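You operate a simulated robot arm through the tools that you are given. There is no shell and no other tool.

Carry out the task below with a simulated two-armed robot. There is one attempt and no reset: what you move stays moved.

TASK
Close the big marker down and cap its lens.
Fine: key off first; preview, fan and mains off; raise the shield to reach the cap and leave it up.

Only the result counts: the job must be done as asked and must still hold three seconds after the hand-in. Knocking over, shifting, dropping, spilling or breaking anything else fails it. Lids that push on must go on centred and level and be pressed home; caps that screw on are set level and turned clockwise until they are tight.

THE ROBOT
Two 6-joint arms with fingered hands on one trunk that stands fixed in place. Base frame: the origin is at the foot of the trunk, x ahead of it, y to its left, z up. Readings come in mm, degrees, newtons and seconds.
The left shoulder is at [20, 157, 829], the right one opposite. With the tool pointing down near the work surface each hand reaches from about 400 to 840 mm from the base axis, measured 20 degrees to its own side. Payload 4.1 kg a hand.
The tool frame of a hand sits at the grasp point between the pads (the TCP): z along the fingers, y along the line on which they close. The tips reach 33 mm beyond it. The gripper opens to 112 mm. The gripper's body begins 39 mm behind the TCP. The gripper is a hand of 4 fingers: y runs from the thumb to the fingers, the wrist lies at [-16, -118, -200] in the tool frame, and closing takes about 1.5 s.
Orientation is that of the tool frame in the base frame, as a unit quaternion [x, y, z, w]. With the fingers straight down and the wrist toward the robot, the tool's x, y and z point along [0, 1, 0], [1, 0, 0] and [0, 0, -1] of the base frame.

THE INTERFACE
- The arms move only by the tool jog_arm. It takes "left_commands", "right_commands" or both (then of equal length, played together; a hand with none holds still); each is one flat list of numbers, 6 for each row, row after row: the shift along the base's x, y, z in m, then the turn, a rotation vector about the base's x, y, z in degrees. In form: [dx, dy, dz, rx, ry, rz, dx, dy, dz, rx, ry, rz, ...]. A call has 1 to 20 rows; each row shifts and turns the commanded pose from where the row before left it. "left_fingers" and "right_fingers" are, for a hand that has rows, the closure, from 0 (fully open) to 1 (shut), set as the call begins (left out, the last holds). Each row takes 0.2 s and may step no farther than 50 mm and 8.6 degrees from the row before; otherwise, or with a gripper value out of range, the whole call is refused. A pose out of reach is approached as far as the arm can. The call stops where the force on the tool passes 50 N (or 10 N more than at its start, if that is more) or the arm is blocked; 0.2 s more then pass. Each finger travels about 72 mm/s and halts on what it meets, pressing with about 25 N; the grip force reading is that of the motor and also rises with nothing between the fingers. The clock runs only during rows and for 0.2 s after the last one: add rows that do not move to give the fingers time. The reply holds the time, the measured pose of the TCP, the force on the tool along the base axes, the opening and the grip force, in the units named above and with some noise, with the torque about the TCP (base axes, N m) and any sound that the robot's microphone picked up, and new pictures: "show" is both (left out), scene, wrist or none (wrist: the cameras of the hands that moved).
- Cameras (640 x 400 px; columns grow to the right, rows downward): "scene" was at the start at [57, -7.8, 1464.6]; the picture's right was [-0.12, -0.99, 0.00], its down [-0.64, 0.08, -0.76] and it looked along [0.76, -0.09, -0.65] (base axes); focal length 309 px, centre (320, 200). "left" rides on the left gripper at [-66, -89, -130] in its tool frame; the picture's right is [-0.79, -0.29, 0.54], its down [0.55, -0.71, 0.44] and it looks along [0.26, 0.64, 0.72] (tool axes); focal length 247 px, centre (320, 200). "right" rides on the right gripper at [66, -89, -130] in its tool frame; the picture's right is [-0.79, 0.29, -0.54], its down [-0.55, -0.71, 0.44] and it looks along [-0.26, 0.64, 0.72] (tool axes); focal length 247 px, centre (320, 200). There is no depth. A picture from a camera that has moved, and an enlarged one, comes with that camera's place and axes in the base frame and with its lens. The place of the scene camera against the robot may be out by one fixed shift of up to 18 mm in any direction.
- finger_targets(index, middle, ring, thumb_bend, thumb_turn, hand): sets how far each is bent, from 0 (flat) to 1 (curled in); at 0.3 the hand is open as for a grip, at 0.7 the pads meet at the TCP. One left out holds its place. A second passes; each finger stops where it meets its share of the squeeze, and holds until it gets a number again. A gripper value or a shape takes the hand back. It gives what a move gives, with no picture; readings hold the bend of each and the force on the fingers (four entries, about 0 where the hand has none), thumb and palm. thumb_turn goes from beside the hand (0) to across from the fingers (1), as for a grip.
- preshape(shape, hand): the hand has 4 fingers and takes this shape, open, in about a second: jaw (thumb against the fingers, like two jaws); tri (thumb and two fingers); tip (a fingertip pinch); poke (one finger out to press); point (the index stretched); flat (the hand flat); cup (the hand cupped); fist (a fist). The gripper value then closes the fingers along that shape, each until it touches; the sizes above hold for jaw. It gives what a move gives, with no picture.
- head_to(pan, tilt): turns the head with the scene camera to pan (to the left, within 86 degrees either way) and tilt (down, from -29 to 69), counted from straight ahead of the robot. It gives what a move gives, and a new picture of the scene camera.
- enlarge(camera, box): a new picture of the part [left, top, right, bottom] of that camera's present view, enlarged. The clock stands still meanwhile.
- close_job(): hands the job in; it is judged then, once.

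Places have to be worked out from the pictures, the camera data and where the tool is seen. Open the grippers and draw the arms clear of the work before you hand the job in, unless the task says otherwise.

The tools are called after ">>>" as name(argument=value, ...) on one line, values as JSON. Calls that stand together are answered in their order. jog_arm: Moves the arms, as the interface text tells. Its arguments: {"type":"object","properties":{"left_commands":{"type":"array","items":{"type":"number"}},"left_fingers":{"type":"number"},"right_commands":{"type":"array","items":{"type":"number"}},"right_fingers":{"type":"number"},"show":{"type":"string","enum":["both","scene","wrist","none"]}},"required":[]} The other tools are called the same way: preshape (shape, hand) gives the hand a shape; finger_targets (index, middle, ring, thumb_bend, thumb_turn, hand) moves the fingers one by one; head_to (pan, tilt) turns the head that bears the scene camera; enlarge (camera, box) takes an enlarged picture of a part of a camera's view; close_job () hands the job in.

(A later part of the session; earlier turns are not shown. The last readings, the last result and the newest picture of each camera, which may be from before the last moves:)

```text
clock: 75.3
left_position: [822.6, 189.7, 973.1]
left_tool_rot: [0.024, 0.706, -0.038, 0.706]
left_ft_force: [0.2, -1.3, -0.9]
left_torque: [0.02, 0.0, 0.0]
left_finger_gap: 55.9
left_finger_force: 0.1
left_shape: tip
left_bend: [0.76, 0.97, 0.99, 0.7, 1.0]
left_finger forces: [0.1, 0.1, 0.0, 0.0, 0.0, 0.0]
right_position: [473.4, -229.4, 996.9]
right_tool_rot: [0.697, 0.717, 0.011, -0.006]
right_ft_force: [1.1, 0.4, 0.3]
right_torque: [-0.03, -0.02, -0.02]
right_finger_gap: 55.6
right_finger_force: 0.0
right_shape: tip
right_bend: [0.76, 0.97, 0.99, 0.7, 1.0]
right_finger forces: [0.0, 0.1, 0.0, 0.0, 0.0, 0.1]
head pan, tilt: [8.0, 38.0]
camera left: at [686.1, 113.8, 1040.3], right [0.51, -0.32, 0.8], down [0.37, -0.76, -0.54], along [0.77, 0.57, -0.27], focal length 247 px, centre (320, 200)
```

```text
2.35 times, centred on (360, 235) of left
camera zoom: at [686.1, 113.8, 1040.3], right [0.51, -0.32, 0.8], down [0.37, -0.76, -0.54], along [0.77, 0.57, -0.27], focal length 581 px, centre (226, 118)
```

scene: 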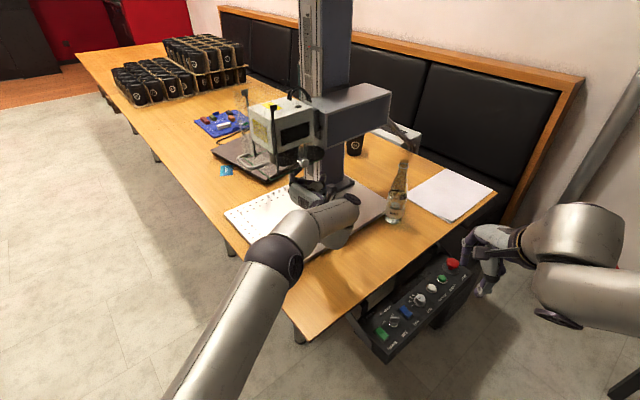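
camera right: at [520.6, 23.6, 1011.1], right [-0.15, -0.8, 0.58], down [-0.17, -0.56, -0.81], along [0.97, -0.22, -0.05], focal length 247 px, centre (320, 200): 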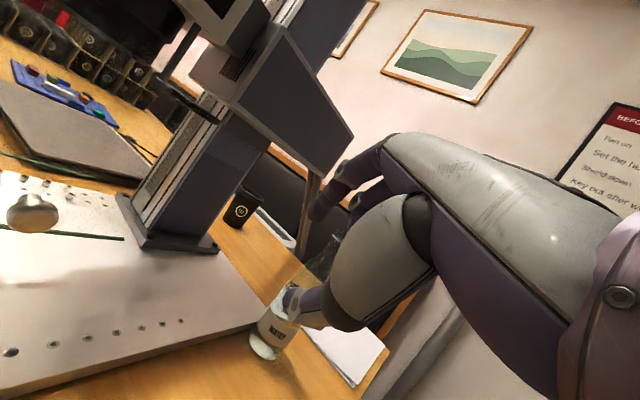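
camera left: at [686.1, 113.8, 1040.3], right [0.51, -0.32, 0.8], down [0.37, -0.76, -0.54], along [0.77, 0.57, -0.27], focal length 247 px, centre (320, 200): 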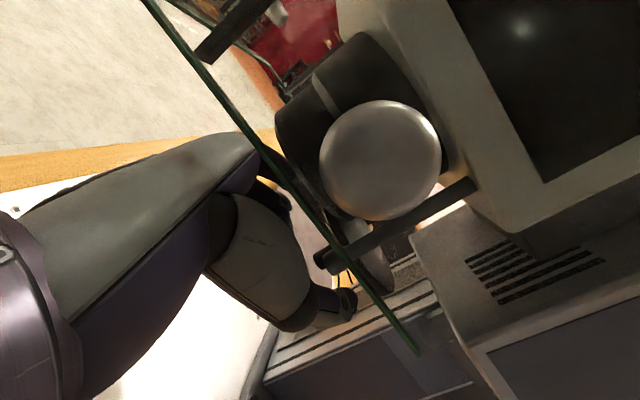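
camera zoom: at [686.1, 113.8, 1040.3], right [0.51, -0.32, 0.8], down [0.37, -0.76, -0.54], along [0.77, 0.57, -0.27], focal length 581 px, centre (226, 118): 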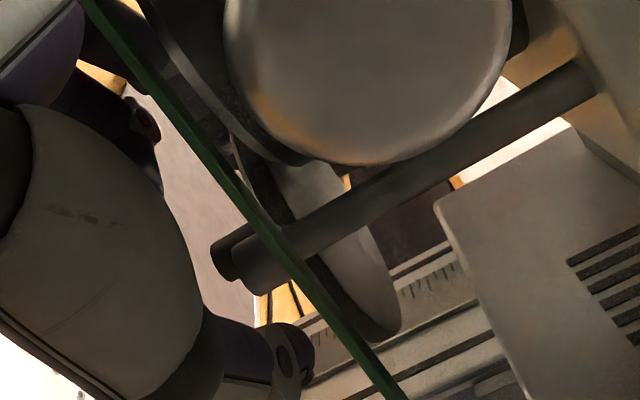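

The peg now lies deep between index and thumb. I close.

>>> jog_arm(left_commands=[0, 0, 0, 0, 0, 0, 0, 0, 0, 0, 0, 0, 0, 0, 0, 0, 0, 0, 0, 0, 0, 0, 0, 0, 0, 0, 0, 0, 0, 0], left_fingers=1.0, show="wrist")

>>> enlarge(camera="left", box=[260, 150, 460, 320])

```text
clock: 76.5
left_position: [822.6, 188.8, 972.6]
left_tool_rot: [0.024, 0.706, -0.038, 0.707]
left_ft_force: [-0.3, -0.9, 0.5]
left_torque: [-0.13, 0.01, 0.05]
left_finger_gap: 9.9
left_finger_force: 25.1
left_shape: tip
left_bend: [0.72, 1.0, 1.0, 0.73, 1.0]
left_finger forces: [21.3, 0.0, 0.1, 0.0, 21.5, 0.1]
right_position: [475.2, -230.2, 994.4]
right_tool_rot: [0.698, 0.716, 0.01, -0.007]
right_ft_force: [0.2, 0.0, 0.4]
right_torque: [0.04, 0.0, 0.01]
right_finger_gap: 55.9
right_finger_force: 0.0
right_shape: tip
right_bend: [0.76, 0.97, 0.99, 0.7, 1.0]
right_finger forces: [0.0, 0.0, 0.0, 0.0, 0.0, 0.0]
head pan, tilt: [8.0, 38.0]
camera left: at [686.0, 113.6, 1040.4], right [0.51, -0.32, 0.8], down [0.37, -0.76, -0.54], along [0.77, 0.57, -0.27], focal length 247 px, centre (320, 200)
```

left: 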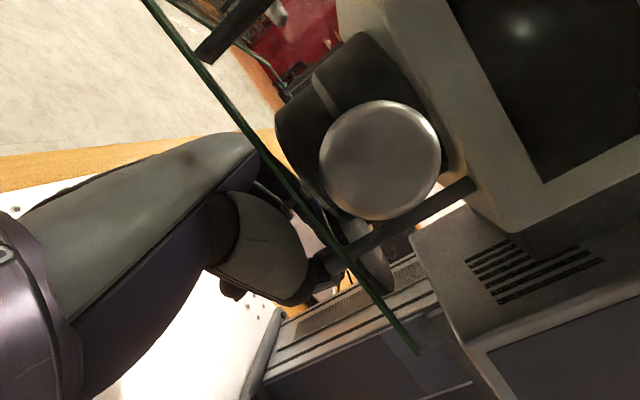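

```text
2.35 times, centred on (360, 235) of left
camera zoom: at [686.0, 113.6, 1040.4], right [0.51, -0.32, 0.8], down [0.37, -0.76, -0.54], along [0.77, 0.57, -0.27], focal length 581 px, centre (226, 118)
```

zoom: 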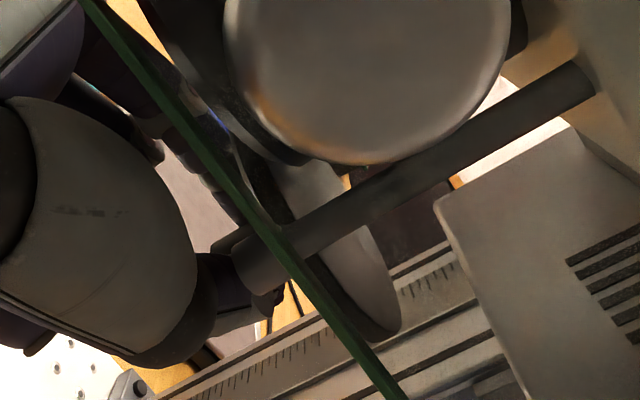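

The grip is firm (gap 10 mm, 21 N per side, no wedge force). I continue the arc 20°.

>>> jog_arm(left_commands=[-0.0028, 0.0042, 0, 0, 0, 0, -0.0028, 0.0041, 0, 0, 0, 0, -0.0034, 0.0036, 0, 0, 0, 0, -0.0035, 0.0035, 0, 0, 0, 0], show="wrist")

>>> enlarge(camera="left", box=[260, 150, 460, 320])

>>> enlarge(camera="scene", box=[260, 120, 340, 200])

```text
clock: 77.5
left_position: [811.0, 204.6, 972.6]
left_tool_rot: [0.024, 0.705, -0.038, 0.707]
left_ft_force: [2.4, -0.7, 3.9]
left_torque: [-0.14, -0.16, 0.08]
left_finger_gap: 10.0
left_finger_force: 25.0
left_shape: tip
left_bend: [0.73, 1.0, 1.0, 0.73, 1.0]
left_finger forces: [22.6, 0.0, 0.0, 0.1, 19.1, 0.1]
right_position: [475.2, -229.1, 995.3]
right_tool_rot: [0.697, 0.717, 0.011, -0.007]
right_ft_force: [0.3, -0.2, 0.3]
right_torque: [0.03, -0.02, 0.02]
right_finger_gap: 55.8
right_finger_force: 0.1
right_shape: tip
right_bend: [0.76, 0.97, 0.99, 0.7, 1.0]
right_finger forces: [0.0, 0.1, 0.0, 0.0, 0.0, 0.0]
head pan, tilt: [8.0, 38.0]
camera left: at [673.7, 129.7, 1039.6], right [0.51, -0.32, 0.8], down [0.37, -0.76, -0.54], along [0.77, 0.57, -0.27], focal length 247 px, centre (320, 200)
```

left: 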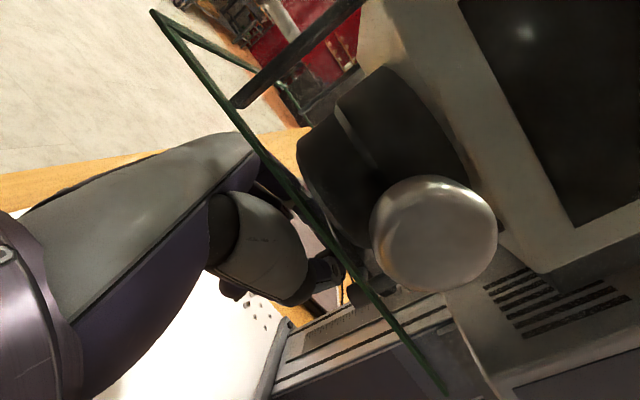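

```text
2.35 times, centred on (360, 235) of left
camera zoom: at [673.7, 129.7, 1039.6], right [0.51, -0.32, 0.8], down [0.37, -0.76, -0.54], along [0.77, 0.57, -0.27], focal length 581 px, centre (226, 118)
```

zoom: 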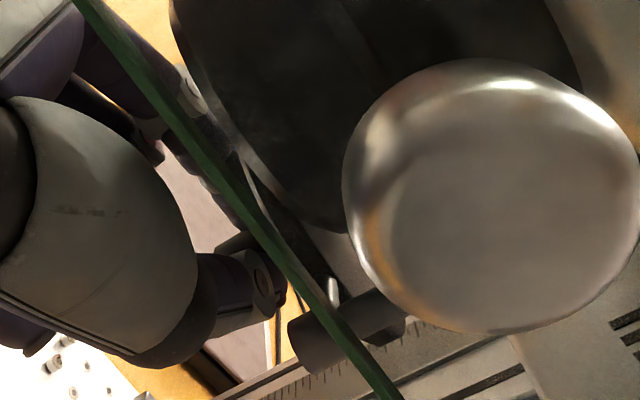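

```text
5.00 times, centred on (300, 160) of scene
camera zoom: at [58.2, 14.5, 1468.0], right [0.14, -0.99, 0.0], down [-0.61, -0.09, -0.79], along [0.78, 0.11, -0.62], focal length 1547 px, centre (420, 400)
```

zoom: 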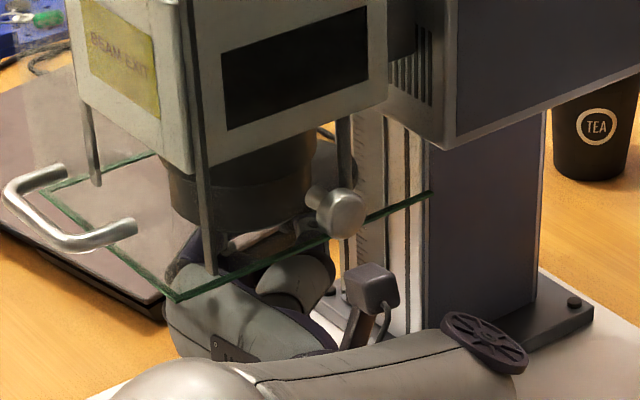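

It is following well. Another 20° along the arc.

>>> jog_arm(left_commands=[-0.004, 0.003, 0, 0, 0, 0, -0.004, 0.0029, 0, 0, 0, 0, -0.0045, 0.0022, 0, 0, 0, 0, -0.0045, 0.0021, 0, 0, 0, 0], show="wrist")

>>> enlarge(camera="left", box=[260, 150, 460, 320])

>>> enlarge(camera="scene", box=[260, 120, 340, 200])

```text
clock: 78.5
left_position: [794.3, 215.4, 972.8]
left_tool_rot: [0.023, 0.706, -0.038, 0.707]
left_ft_force: [-1.2, -0.4, 3.2]
left_torque: [-0.11, -0.08, 0.02]
left_finger_gap: 9.5
left_finger_force: 25.4
left_shape: tip
left_bend: [0.73, 1.0, 1.0, 0.74, 1.0]
left_finger forces: [15.8, 0.1, 0.0, 0.0, 16.2, 0.1]
right_position: [474.9, -230.0, 996.0]
right_tool_rot: [0.697, 0.717, 0.01, -0.006]
right_ft_force: [0.4, 0.1, 0.6]
right_torque: [-0.03, -0.01, 0.03]
right_finger_gap: 55.9
right_finger_force: 0.1
right_shape: tip
right_bend: [0.76, 0.97, 0.99, 0.7, 1.0]
right_finger forces: [0.0, 0.0, 0.0, 0.0, 0.1, 0.0]
head pan, tilt: [8.0, 38.0]
camera left: at [656.6, 140.1, 1039.7], right [0.51, -0.32, 0.8], down [0.37, -0.76, -0.54], along [0.77, 0.57, -0.27], focal length 247 px, centre (320, 200)
```

left: 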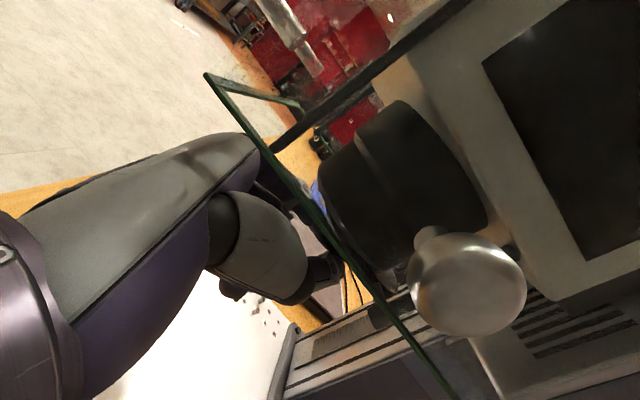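

```text
2.35 times, centred on (360, 235) of left
camera zoom: at [656.6, 140.1, 1039.7], right [0.51, -0.32, 0.8], down [0.37, -0.76, -0.54], along [0.77, 0.57, -0.27], focal length 581 px, centre (226, 118)
```

zoom: 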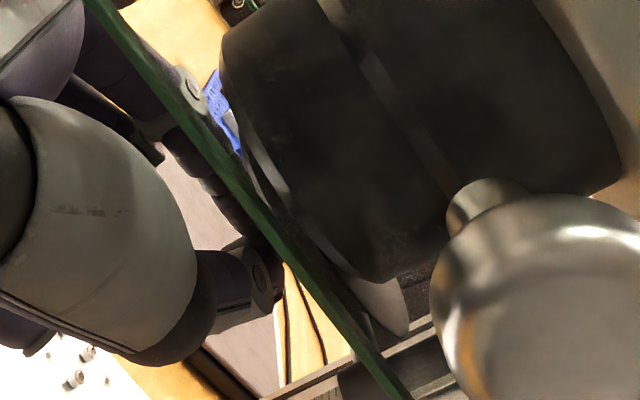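

```text
5.00 times, centred on (300, 160) of scene
camera zoom: at [58.2, 14.5, 1468.0], right [0.14, -0.99, 0.0], down [-0.61, -0.09, -0.79], along [0.78, 0.11, -0.62], focal length 1547 px, centre (420, 400)
```

zoom: 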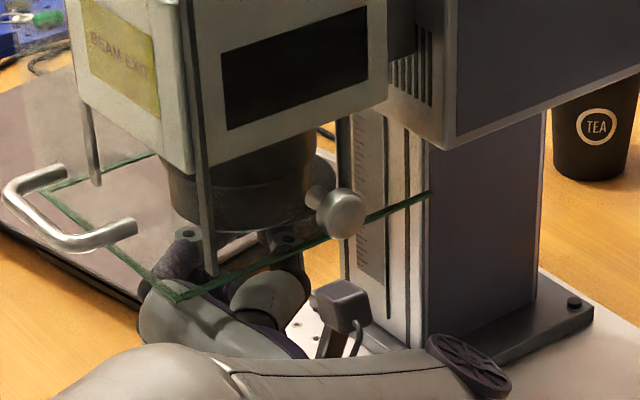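

Grip force fell a bit to 16 N, so I go in smaller steps.

>>> jog_arm(left_commands=[-0.0045, 0.0015, 0, 0, 0, 0, -0.0047, 0.0012, 0, 0, 0, 0], show="wrist")

>>> enlarge(camera="left", box=[260, 150, 460, 320])

>>> enlarge(camera="scene", box=[260, 120, 340, 200])

```text
clock: 79.1
left_position: [784.7, 218.5, 971.1]
left_tool_rot: [0.023, 0.707, -0.039, 0.706]
left_ft_force: [-0.8, -0.8, 0.5]
left_torque: [0.0, 0.01, -0.01]
left_finger_gap: 9.4
left_finger_force: 24.7
left_shape: tip
left_bend: [0.74, 1.0, 1.0, 0.76, 1.0]
left_finger forces: [0.1, 0.1, 0.1, 0.0, 0.0, 0.0]
right_position: [474.3, -230.5, 996.0]
right_tool_rot: [0.697, 0.717, 0.011, -0.007]
right_ft_force: [0.3, 0.0, 0.2]
right_torque: [-0.02, 0.01, -0.02]
right_finger_gap: 55.4
right_finger_force: 0.1
right_shape: tip
right_bend: [0.76, 0.97, 0.99, 0.7, 1.0]
right_finger forces: [0.0, 0.0, 0.0, 0.0, 0.0, 0.1]
head pan, tilt: [8.0, 38.0]
camera left: at [647.2, 142.7, 1039.2], right [0.51, -0.32, 0.8], down [0.37, -0.76, -0.54], along [0.77, 0.57, -0.27], focal length 247 px, centre (320, 200)
```

left: 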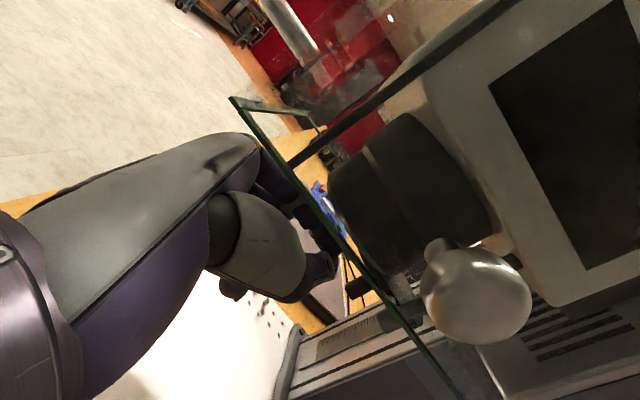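

```text
2.35 times, centred on (360, 235) of left
camera zoom: at [647.2, 142.7, 1039.2], right [0.51, -0.32, 0.8], down [0.37, -0.76, -0.54], along [0.77, 0.57, -0.27], focal length 581 px, centre (226, 118)
```

zoom: 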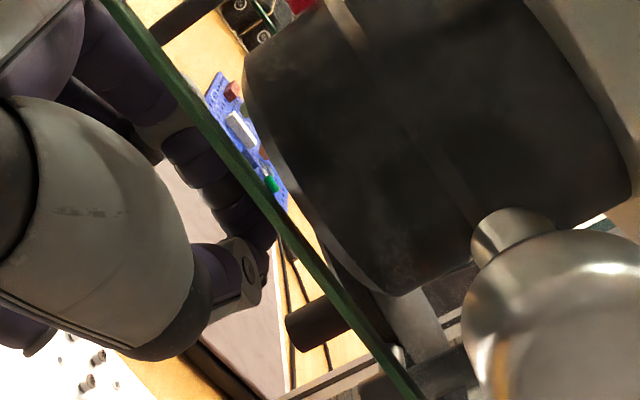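

```text
5.00 times, centred on (300, 160) of scene
camera zoom: at [58.3, 14.6, 1468.0], right [0.14, -0.99, 0.0], down [-0.61, -0.09, -0.79], along [0.78, 0.11, -0.62], focal length 1547 px, centre (420, 400)
```

zoom: 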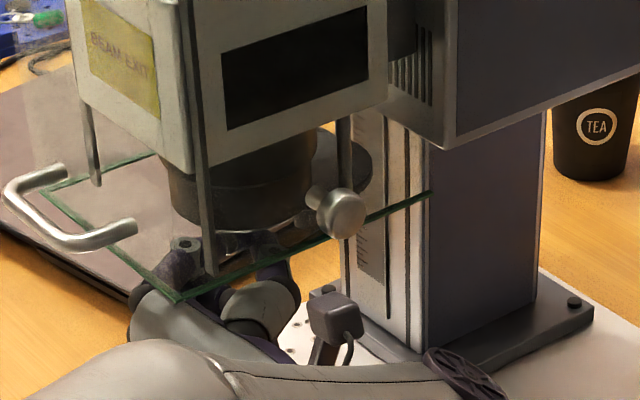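

The peg slipped again when pulled toward −x, and the cover drifted back to about [845,195]. I need the fingers to close behind the peg, so it sits near the TCP with the tips ringed around it. I open, realign, and go in 20 mm deeper and a little lower.

>>> jog_arm(left_commands=[0, 0, 0, 0, 0, 0, 0, 0, 0, 0, 0, 0, 0, 0, -0.003, 0, 0, 0, 0, -0.011, -0.003, 0, 0, 0, 0, -0.011, 0, 0, 0, 0, 0, 0, 0, 0, 0, 0], left_fingers=0.45, show="wrist")

>>> enlarge(camera="left", box=[260, 150, 460, 320])

>>> enlarge(camera="scene", box=[260, 120, 340, 200])

```text
clock: 80.5
left_position: [785.2, 197.0, 965.5]
left_tool_rot: [0.024, 0.706, -0.037, 0.706]
left_ft_force: [0.8, -0.3, -1.3]
left_torque: [0.02, -0.02, -0.02]
left_finger_gap: 61.3
left_finger_force: 0.0
left_shape: tip
left_bend: [0.75, 0.97, 0.99, 0.68, 1.0]
left_finger forces: [0.0, 0.1, 0.0, 0.0, 0.1, 0.1]
right_position: [475.2, -229.1, 996.0]
right_tool_rot: [0.697, 0.717, 0.01, -0.007]
right_ft_force: [0.5, 0.4, 0.5]
right_torque: [0.0, -0.05, 0.01]
right_finger_gap: 55.8
right_finger_force: 0.1
right_shape: tip
right_bend: [0.76, 0.97, 0.99, 0.7, 1.0]
right_finger forces: [0.1, 0.0, 0.0, 0.1, 0.0, 0.0]
head pan, tilt: [8.0, 38.0]
camera left: at [647.3, 120.3, 1032.2], right [0.51, -0.32, 0.8], down [0.37, -0.76, -0.54], along [0.77, 0.57, -0.27], focal length 247 px, centre (320, 200)
```

left: 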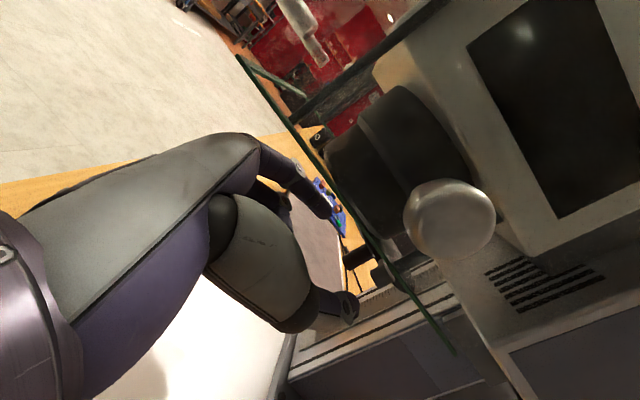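

```text
2.35 times, centred on (360, 235) of left
camera zoom: at [647.3, 120.3, 1032.2], right [0.51, -0.32, 0.8], down [0.37, -0.76, -0.54], along [0.77, 0.57, -0.27], focal length 581 px, centre (226, 118)
```

zoom: 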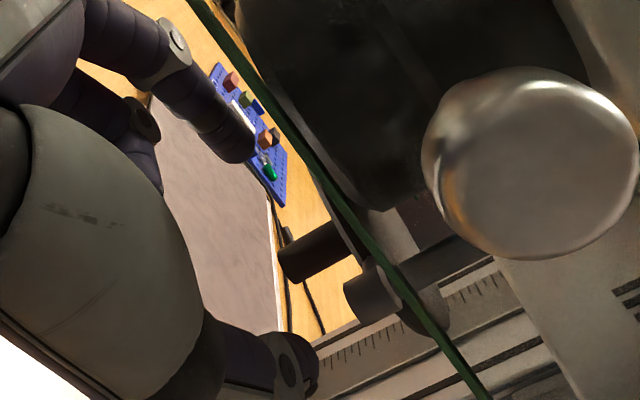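

```text
5.00 times, centred on (300, 160) of scene
camera zoom: at [58.3, 14.6, 1468.0], right [0.14, -0.99, 0.0], down [-0.61, -0.09, -0.79], along [0.78, 0.11, -0.62], focal length 1547 px, centre (420, 400)
```

zoom: 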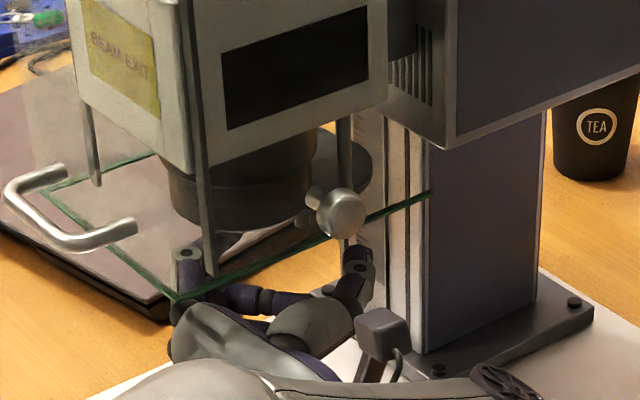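

The peg is at about [842,193]. I advance to put it about 12 mm ahead of the TCP.

>>> jog_arm(left_commands=[0.011, -0.0008, 0, 0, 0, 0, 0.011, -0.0008, 0, 0, 0, 0, 0.011, -0.0007, 0, 0, 0, 0, 0.011, -0.0007, 0, 0, 0, 0, 0, 0, 0, 0, 0, 0], show="wrist")

>>> enlarge(camera="left", box=[260, 150, 460, 320])

>>> enlarge(camera="scene", box=[260, 120, 340, 200])

```text
clock: 81.7
left_position: [827.8, 190.9, 964.8]
left_tool_rot: [0.023, 0.706, -0.038, 0.707]
left_ft_force: [0.0, 0.2, -0.7]
left_torque: [0.0, 0.04, 0.02]
left_finger_gap: 61.3
left_finger_force: 0.1
left_shape: tip
left_bend: [0.75, 0.97, 0.99, 0.68, 1.0]
left_finger forces: [0.0, 0.0, 0.0, 0.0, 0.0, 0.0]
right_position: [474.0, -230.1, 994.7]
right_tool_rot: [0.698, 0.716, 0.01, -0.007]
right_ft_force: [-0.2, -0.3, -0.3]
right_torque: [0.04, 0.03, -0.04]
right_finger_gap: 55.7
right_finger_force: 0.0
right_shape: tip
right_bend: [0.76, 0.97, 0.99, 0.7, 1.0]
right_finger forces: [0.1, 0.1, 0.0, 0.1, 0.0, 0.1]
head pan, tilt: [8.0, 38.0]
camera left: at [691.1, 115.9, 1031.6], right [0.51, -0.32, 0.8], down [0.37, -0.76, -0.54], along [0.77, 0.57, -0.27], focal length 247 px, centre (320, 200)
```

left: 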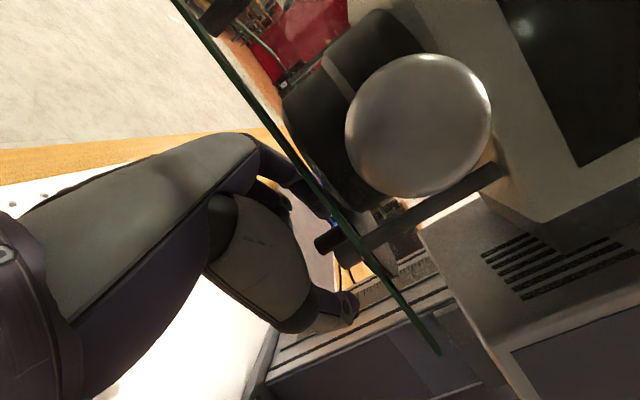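

```text
2.35 times, centred on (360, 235) of left
camera zoom: at [691.1, 115.9, 1031.6], right [0.51, -0.32, 0.8], down [0.37, -0.76, -0.54], along [0.77, 0.57, -0.27], focal length 581 px, centre (226, 118)
```

zoom: 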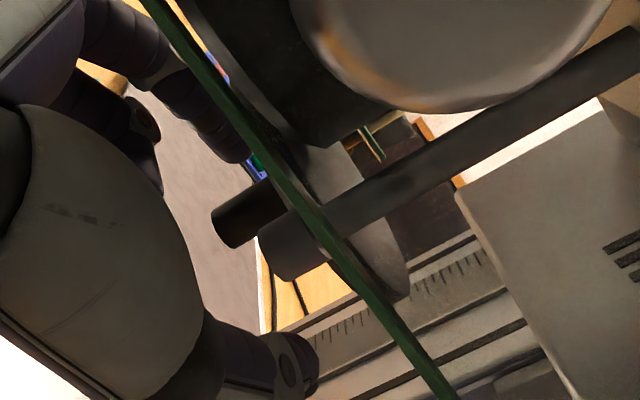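

```text
5.00 times, centred on (300, 160) of scene
camera zoom: at [58.2, 14.6, 1468.0], right [0.14, -0.99, 0.0], down [-0.61, -0.09, -0.79], along [0.78, 0.11, -0.62], focal length 1547 px, centre (420, 400)
```

zoom: 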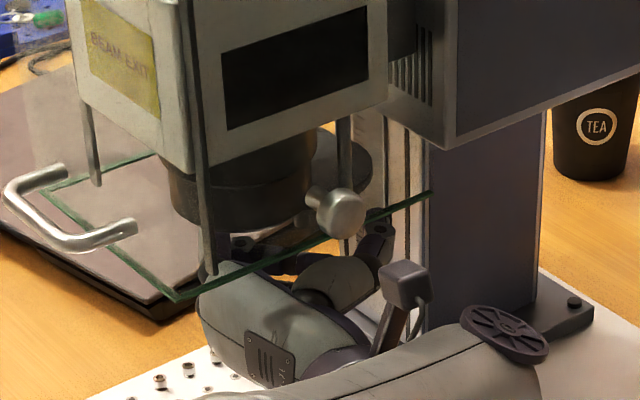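

The peg is 14 mm ahead of the TCP, well between the fingers. I close around it.

>>> jog_arm(left_commands=[0.002, 0, 0, 0, 0, 0, 0, 0, 0, 0, 0, 0, 0, 0, 0, 0, 0, 0, 0, 0, 0, 0, 0, 0, 0, 0, 0, 0, 0, 0, 0, 0, 0, 0, 0, 0], left_fingers=1.0, show="wrist")

>>> enlarge(camera="left", box=[260, 150, 460, 320])

```text
clock: 83.1
left_position: [830.2, 193.3, 965.5]
left_tool_rot: [0.024, 0.706, -0.039, 0.706]
left_ft_force: [9.7, 6.7, 0.0]
left_torque: [-0.17, 0.06, 0.14]
left_finger_gap: 4.8
left_finger_force: 25.1
left_shape: tip
left_bend: [0.72, 1.0, 1.0, 0.71, 1.0]
left_finger forces: [25.4, 0.1, 0.1, 0.0, 21.4, 0.0]
right_position: [474.1, -230.0, 995.6]
right_tool_rot: [0.697, 0.717, 0.01, -0.007]
right_ft_force: [-0.7, 0.0, 0.6]
right_torque: [0.05, -0.03, -0.03]
right_finger_gap: 56.0
right_finger_force: 0.0
right_shape: tip
right_bend: [0.76, 0.97, 0.99, 0.7, 1.0]
right_finger forces: [0.0, 0.0, 0.1, 0.1, 0.0, 0.0]
head pan, tilt: [8.0, 38.0]
camera left: at [693.5, 116.9, 1031.7], right [0.51, -0.32, 0.8], down [0.37, -0.76, -0.54], along [0.77, 0.57, -0.27], focal length 247 px, centre (320, 200)
```

left: 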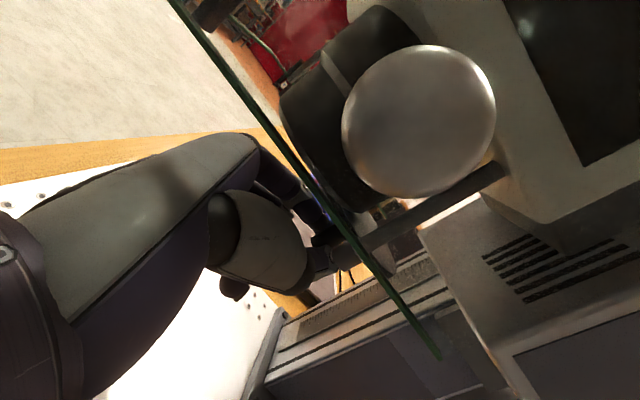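

```text
2.35 times, centred on (360, 235) of left
camera zoom: at [693.5, 116.9, 1031.7], right [0.51, -0.32, 0.8], down [0.37, -0.76, -0.54], along [0.77, 0.57, -0.27], focal length 581 px, centre (226, 118)
```

zoom: 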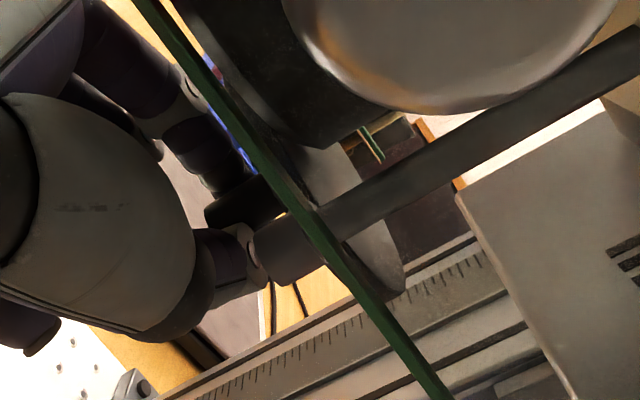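

The tips closed behind the peg (the wedge now pushes it inward). I pull along the arc again, 20° first.

>>> jog_arm(left_commands=[-0.0031, 0.0038, 0, 0, 0, 0, -0.0033, 0.0036, 0, 0, 0, 0, -0.0037, 0.0032, 0, 0, 0, 0, -0.0039, 0.0029, 0, 0, 0, 0], show="wrist")

>>> enlarge(camera="left", box=[260, 150, 460, 320])

>>> enlarge(camera="scene", box=[260, 120, 340, 200])

```text
clock: 84.1
left_position: [817.6, 206.5, 965.3]
left_tool_rot: [0.023, 0.706, -0.039, 0.707]
left_ft_force: [7.9, 8.9, -2.9]
left_torque: [-0.2, 0.07, 0.21]
left_finger_gap: 5.1
left_finger_force: 24.6
left_shape: tip
left_bend: [0.73, 1.0, 1.0, 0.71, 1.0]
left_finger forces: [23.3, 0.0, 0.0, 0.0, 21.8, 0.0]
right_position: [474.4, -228.9, 994.6]
right_tool_rot: [0.697, 0.717, 0.011, -0.007]
right_ft_force: [-1.0, 0.2, 0.7]
right_torque: [0.0, -0.01, -0.02]
right_finger_gap: 56.0
right_finger_force: 0.1
right_shape: tip
right_bend: [0.76, 0.97, 0.99, 0.7, 1.0]
right_finger forces: [0.1, 0.0, 0.0, 0.0, 0.0, 0.1]
head pan, tilt: [8.0, 38.0]
camera left: at [680.3, 130.6, 1032.4], right [0.51, -0.31, 0.8], down [0.37, -0.76, -0.54], along [0.77, 0.57, -0.27], focal length 247 px, centre (320, 200)
```

left: 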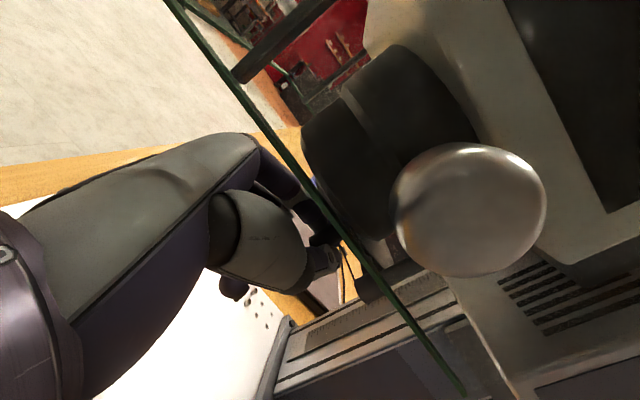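

```text
2.35 times, centred on (360, 235) of left
camera zoom: at [680.3, 130.6, 1032.4], right [0.51, -0.31, 0.8], down [0.37, -0.76, -0.54], along [0.77, 0.57, -0.27], focal length 581 px, centre (226, 118)
```

zoom: 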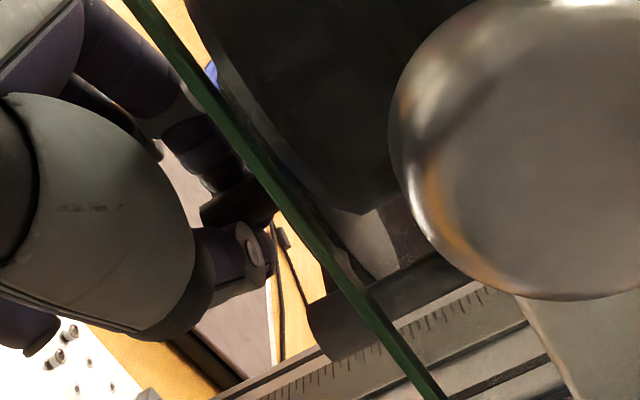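

```text
5.00 times, centred on (300, 160) of scene
camera zoom: at [58.7, 14.9, 1468.0], right [0.14, -0.99, 0.0], down [-0.61, -0.09, -0.79], along [0.78, 0.11, -0.62], focal length 1547 px, centre (420, 400)
```

zoom: 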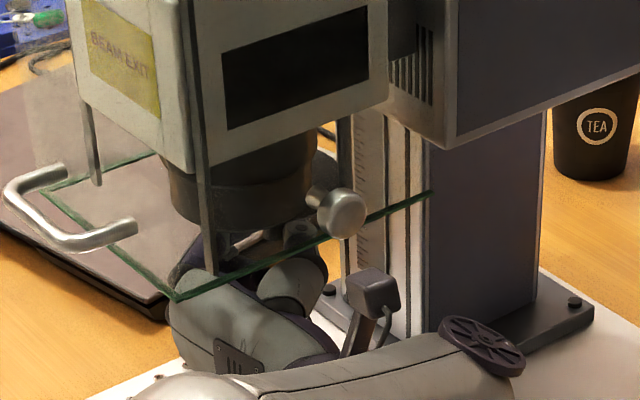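

The peg stays enclosed and moves along. I continue 20° more, yielding slightly to +y.

>>> jog_arm(left_commands=[-0.004, 0.0029, 0, 0, 0, 0, -0.0043, 0.0025, 0, 0, 0, 0, -0.0046, 0.002, 0, 0, 0, 0, -0.0047, 0.0016, 0, 0, 0, 0], show="wrist")

>>> enlarge(camera="left", box=[260, 150, 460, 320])

>>> enlarge(camera="scene", box=[260, 120, 340, 200])

```text
clock: 85.1
left_position: [799.4, 214.8, 965.9]
left_tool_rot: [0.023, 0.707, -0.038, 0.706]
left_ft_force: [2.7, 6.4, -3.0]
left_torque: [-0.16, 0.06, 0.14]
left_finger_gap: 6.2
left_finger_force: 25.5
left_shape: tip
left_bend: [0.73, 1.0, 1.0, 0.72, 1.0]
left_finger forces: [21.4, 0.0, 0.0, 0.0, 19.8, 0.1]
right_position: [474.6, -229.4, 994.5]
right_tool_rot: [0.697, 0.717, 0.01, -0.008]
right_ft_force: [0.1, -0.3, -0.5]
right_torque: [-0.02, 0.01, -0.01]
right_finger_gap: 55.8
right_finger_force: 0.1
right_shape: tip
right_bend: [0.76, 0.97, 0.99, 0.7, 1.0]
right_finger forces: [0.0, 0.0, 0.0, 0.1, 0.1, 0.1]
head pan, tilt: [8.0, 38.0]
camera left: at [660.9, 139.0, 1033.2], right [0.51, -0.32, 0.8], down [0.37, -0.76, -0.54], along [0.77, 0.57, -0.27], focal length 247 px, centre (320, 200)
```

left: 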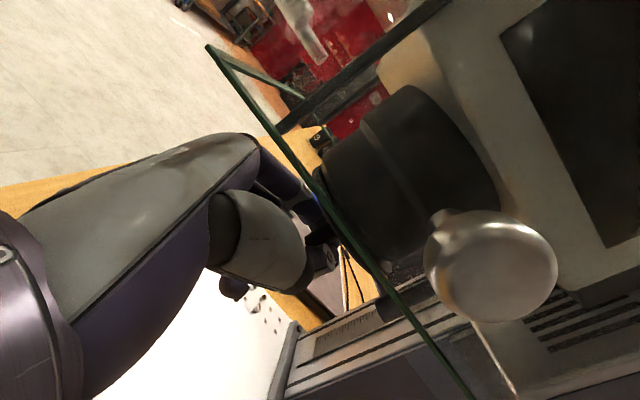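

```text
2.35 times, centred on (360, 235) of left
camera zoom: at [660.9, 139.0, 1033.2], right [0.51, -0.32, 0.8], down [0.37, -0.76, -0.54], along [0.77, 0.57, -0.27], focal length 581 px, centre (226, 118)
```

zoom: 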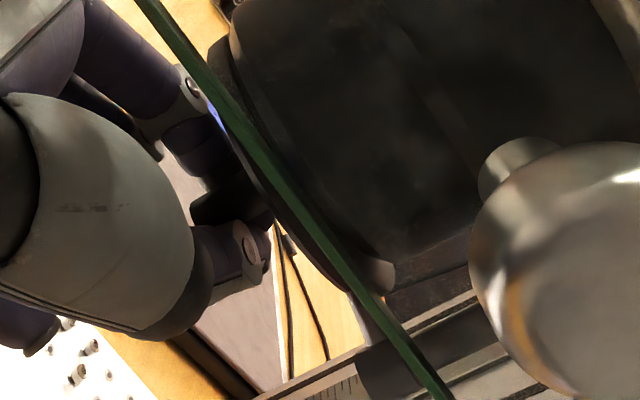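

```text
5.00 times, centred on (300, 160) of scene
camera zoom: at [58.5, 14.8, 1468.0], right [0.14, -0.99, 0.0], down [-0.61, -0.09, -0.79], along [0.78, 0.11, -0.62], focal length 1547 px, centre (420, 400)
```

zoom: 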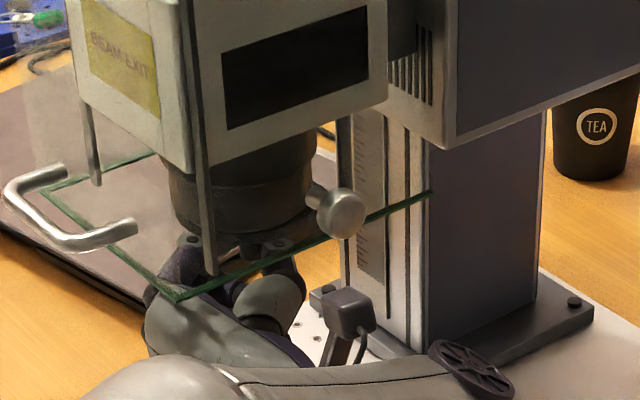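

The cover is mostly under the lens now (about 73°). I continue 20 mm toward −x.

>>> jog_arm(left_commands=[-0.0048, 0.0013, 0, 0, 0, 0, -0.0049, 0.0009, 0, 0, 0, 0, -0.0049, 0.0005, 0, 0, 0, 0, -0.0049, 0.0001, 0, 0, 0, 0], show="wrist")

>>> enlarge(camera="left", box=[260, 150, 460, 320])

>>> enlarge(camera="scene", box=[260, 120, 340, 200])

```text
clock: 86.1
left_position: [784.6, 215.1, 965.5]
left_tool_rot: [0.029, 0.707, -0.041, 0.705]
left_ft_force: [41.7, 0.5, -4.8]
left_torque: [-0.17, 0.25, -0.14]
left_finger_gap: 3.9
left_finger_force: 25.0
left_shape: tip
left_bend: [0.72, 1.0, 1.0, 0.71, 1.0]
left_finger forces: [28.3, 0.0, 0.0, 0.0, 23.6, 0.0]
right_position: [474.9, -230.0, 994.9]
right_tool_rot: [0.696, 0.717, 0.01, -0.008]
right_ft_force: [0.2, 0.4, 0.8]
right_torque: [0.03, -0.02, -0.01]
right_finger_gap: 55.9
right_finger_force: 0.1
right_shape: tip
right_bend: [0.76, 0.97, 0.99, 0.7, 1.0]
right_finger forces: [0.0, 0.0, 0.0, 0.0, 0.0, 0.1]
head pan, tilt: [8.0, 38.0]
stopped in row 4 (left hand): the force on the tool passed its limit at 53 N (the readings are from after the stop); the commanded pose is now the measured one
camera left: at [646.9, 141.2, 1033.7], right [0.51, -0.32, 0.8], down [0.36, -0.76, -0.54], along [0.78, 0.56, -0.27], focal length 247 px, centre (320, 200)
```

left: 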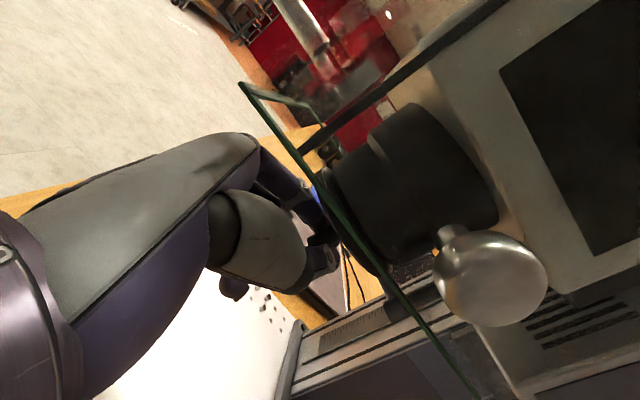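

```text
2.35 times, centred on (360, 235) of left
camera zoom: at [646.9, 141.2, 1033.7], right [0.51, -0.32, 0.8], down [0.36, -0.76, -0.54], along [0.78, 0.56, -0.27], focal length 581 px, centre (226, 118)
```

zoom: 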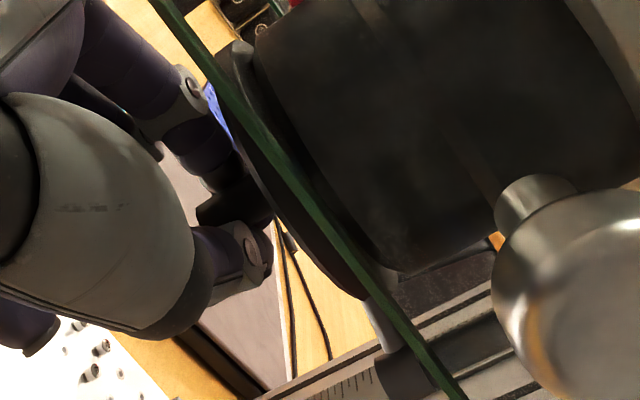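

```text
5.00 times, centred on (300, 160) of scene
camera zoom: at [60.1, 14.6, 1468.0], right [0.14, -0.99, 0.0], down [-0.61, -0.09, -0.79], along [0.78, 0.11, -0.62], focal length 1547 px, centre (420, 400)
```

zoom: 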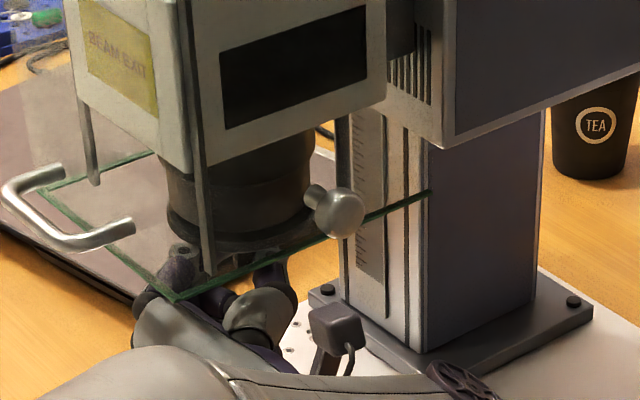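

The swing met a firm stop (over 50 N), with the cover apparently right under the lens. I relieve the force by 3 mm.

>>> jog_arm(left_commands=[0.002, 0, 0, 0, 0, 0, 0.001, 0, 0, 0, 0, 0], show="wrist")

>>> enlarge(camera="left", box=[310, 130, 470, 300])

```text
clock: 86.7
left_position: [785.8, 216.1, 966.6]
left_tool_rot: [0.028, 0.707, -0.042, 0.706]
left_ft_force: [29.7, -4.6, -2.4]
left_torque: [-0.09, 0.17, -0.19]
left_finger_gap: 4.2
left_finger_force: 25.4
left_shape: tip
left_bend: [0.72, 1.0, 1.0, 0.71, 1.0]
left_finger forces: [24.3, 0.1, 0.0, 0.0, 24.0, 0.1]
right_position: [474.3, -229.5, 995.4]
right_tool_rot: [0.697, 0.717, 0.01, -0.007]
right_ft_force: [-0.3, -0.4, -0.8]
right_torque: [0.0, 0.02, 0.02]
right_finger_gap: 55.8
right_finger_force: 0.0
right_shape: tip
right_bend: [0.76, 0.97, 0.99, 0.7, 1.0]
right_finger forces: [0.0, 0.1, 0.1, 0.1, 0.0, 0.0]
head pan, tilt: [8.0, 38.0]
camera left: at [648.2, 141.1, 1033.4], right [0.51, -0.32, 0.8], down [0.36, -0.76, -0.54], along [0.78, 0.57, -0.27], focal length 247 px, centre (320, 200)
```

left: 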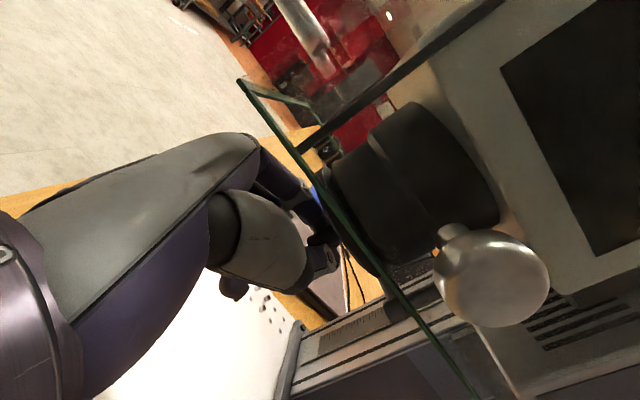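

```text
2.35 times, centred on (390, 215) of left
camera zoom: at [648.2, 141.1, 1033.4], right [0.51, -0.32, 0.8], down [0.36, -0.76, -0.54], along [0.78, 0.57, -0.27], focal length 581 px, centre (155, 165)
```

zoom: 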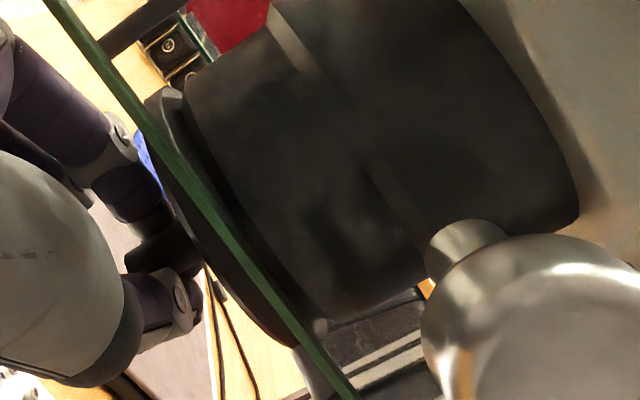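

The force is still 30 N; I relax a further 3 mm, then open the fingers and see whether the cover stays.

>>> jog_arm(left_commands=[0.002, 0, 0, 0, 0, 0, 0.001, 0, 0, 0, 0, 0], show="none")

>>> jog_arm(left_commands=[0, 0, 0, 0, 0, 0, 0, 0, 0, 0, 0, 0, 0, 0, 0, 0, 0, 0, 0, 0, 0, 0, 0, 0], left_fingers=0.5, show="wrist")

>>> enlarge(camera="left", box=[260, 130, 460, 320])

>>> enlarge(camera="scene", box=[260, 120, 340, 200])

```text
clock: 87.3
left_position: [787.4, 215.9, 965.2]
left_tool_rot: [0.025, 0.707, -0.04, 0.706]
left_ft_force: [11.5, -5.7, -3.3]
left_torque: [-0.13, 0.1, -0.13]
left_finger_gap: 5.0
left_finger_force: 25.0
left_shape: tip
left_bend: [0.73, 1.0, 1.0, 0.72, 1.0]
left_finger forces: [22.4, 0.1, 0.0, 0.0, 23.4, 0.0]
right_position: [474.3, -229.9, 995.5]
right_tool_rot: [0.697, 0.717, 0.011, -0.007]
right_ft_force: [-0.1, 0.7, 0.2]
right_torque: [0.0, -0.02, 0.0]
right_finger_gap: 55.6
right_finger_force: 0.1
right_shape: tip
right_bend: [0.76, 0.97, 0.99, 0.7, 1.0]
right_finger forces: [0.0, 0.1, 0.1, 0.1, 0.0, 0.1]
head pan, tilt: [8.0, 38.0]
```

```text
clock: 88.3
left_position: [787.2, 216.7, 967.2]
left_tool_rot: [0.026, 0.706, -0.039, 0.707]
left_ft_force: [0.3, 0.8, 0.2]
left_torque: [0.02, -0.03, -0.02]
left_finger_gap: 55.6
left_finger_force: 0.1
left_shape: tip
left_bend: [0.76, 0.97, 0.99, 0.7, 1.0]
left_finger forces: [0.1, 0.0, 0.0, 0.0, 0.0, 0.0]
right_position: [473.9, -229.5, 995.4]
right_tool_rot: [0.697, 0.717, 0.01, -0.007]
right_ft_force: [-1.1, 0.0, 0.1]
right_torque: [0.0, 0.03, 0.02]
right_finger_gap: 55.8
right_finger_force: 0.0
right_shape: tip
right_bend: [0.76, 0.97, 0.99, 0.7, 1.0]
right_finger forces: [0.0, 0.1, 0.0, 0.1, 0.0, 0.0]
head pan, tilt: [8.0, 38.0]
camera left: at [650.0, 141.6, 1034.6], right [0.51, -0.32, 0.8], down [0.37, -0.76, -0.54], along [0.78, 0.57, -0.27], focal length 247 px, centre (320, 200)
```

left: 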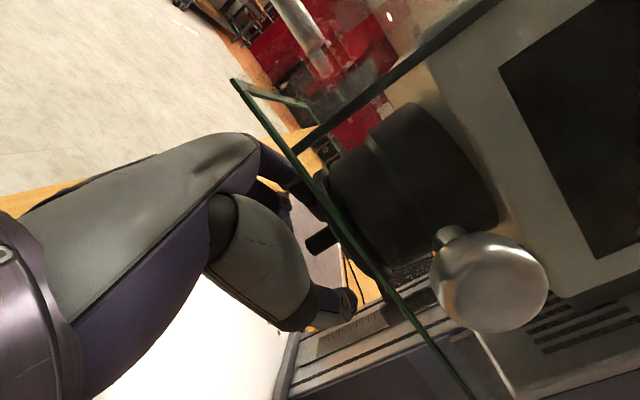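

```text
2.11 times, centred on (360, 225) of left
camera zoom: at [650.0, 141.6, 1034.6], right [0.51, -0.32, 0.8], down [0.37, -0.76, -0.54], along [0.78, 0.57, -0.27], focal length 520 px, centre (236, 147)
```

zoom: 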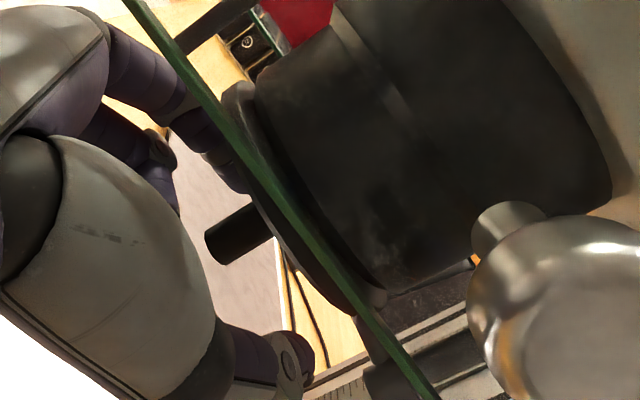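

```text
5.00 times, centred on (300, 160) of scene
camera zoom: at [58.3, 14.6, 1468.0], right [0.14, -0.99, 0.0], down [-0.61, -0.09, -0.79], along [0.78, 0.11, -0.62], focal length 1547 px, centre (420, 400)
```

zoom: 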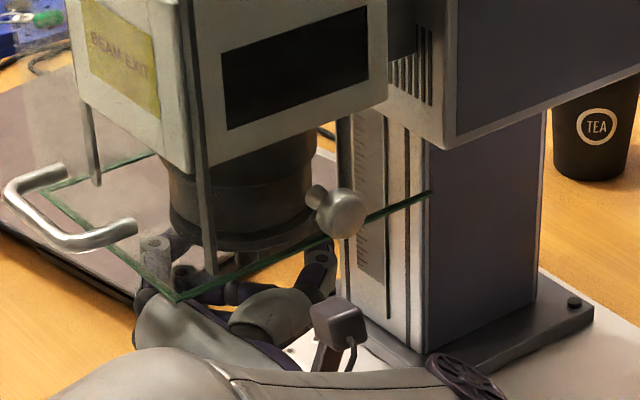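

The cover stays under the lens with the hand off. I withdraw forward and down, and roll the hand back to get a look from below at how well it is centred and closed.

>>> jog_arm(left_commands=[-0.02, 0, 0, 0, 0, 0, -0.02, 0, 0, 0, 0, 0, -0.02, 0, -0.01, 0, 0, 0, -0.01, 0, -0.03, 0, 0, 0, 0, 0.004, -0.02, 8.2, 0, 0, 0, 0.004, 0, 8.2, 0, 0, 0, 0.004, 0, 8.2, 0, 0, 0, 0.004, 0, 8.2, 0, 0, 0, 0, 0, 8.2, 0, 0, 0, 0, 0, 8.2, 0, 0, 0, 0, 0, 8.2, 0, 0, 0, 0, 0, 8.2, 0, 0, 0, 0, 0, 8.2, 0, 0, 0, 0, 0, 8.2, 0, 0], show="both")

>>> enlarge(camera="left", box=[330, 30, 530, 170])

```text
clock: 91.3
left_position: [717.6, 232.3, 907.9]
left_tool_rot: [0.484, 0.559, 0.434, 0.515]
left_ft_force: [-0.4, -0.4, 1.1]
left_torque: [-0.03, -0.01, 0.04]
left_finger_gap: 55.5
left_finger_force: 0.0
left_shape: tip
left_bend: [0.76, 0.97, 0.99, 0.7, 1.0]
left_finger forces: [0.0, 0.1, 0.0, 0.0, 0.0, 0.0]
right_position: [475.0, -229.4, 996.0]
right_tool_rot: [0.697, 0.717, 0.01, -0.007]
right_ft_force: [0.0, 0.0, 0.1]
right_torque: [0.01, -0.01, 0.0]
right_finger_gap: 56.1
right_finger_force: 0.0
right_shape: tip
right_bend: [0.76, 0.97, 0.99, 0.7, 1.0]
right_finger forces: [0.0, 0.0, 0.0, 0.0, 0.0, 0.0]
head pan, tilt: [8.0, 38.0]
camera left: at [580.8, 156.2, 842.4], right [0.51, -0.83, -0.21], down [0.37, 0.43, -0.83], along [0.78, 0.34, 0.53], focal length 247 px, centre (320, 200)
```

scene: 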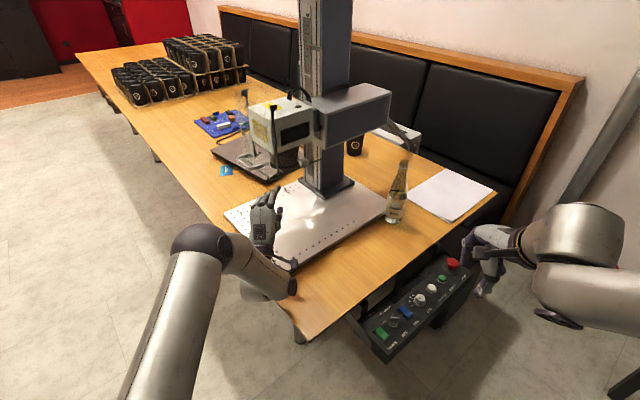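
left: 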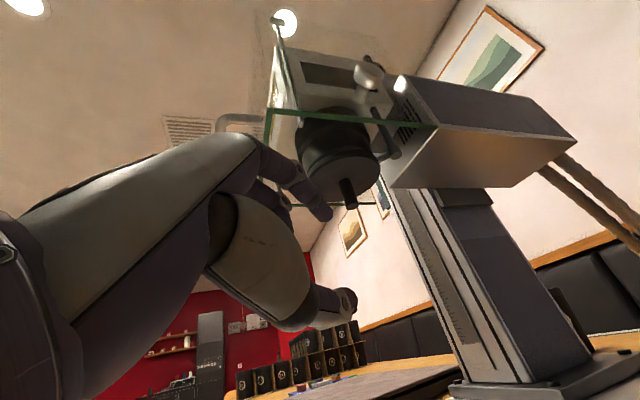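

```text
2.86 times, centred on (430, 100) of left
camera zoom: at [580.8, 156.2, 842.4], right [0.51, -0.83, -0.21], down [0.37, 0.43, -0.83], along [0.78, 0.34, 0.53], focal length 706 px, centre (6, 486)
```

zoom: 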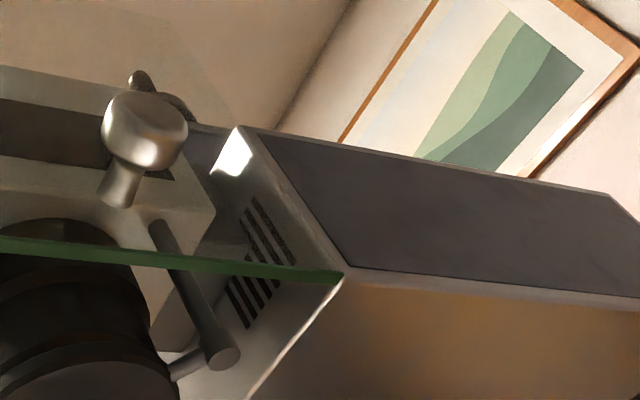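

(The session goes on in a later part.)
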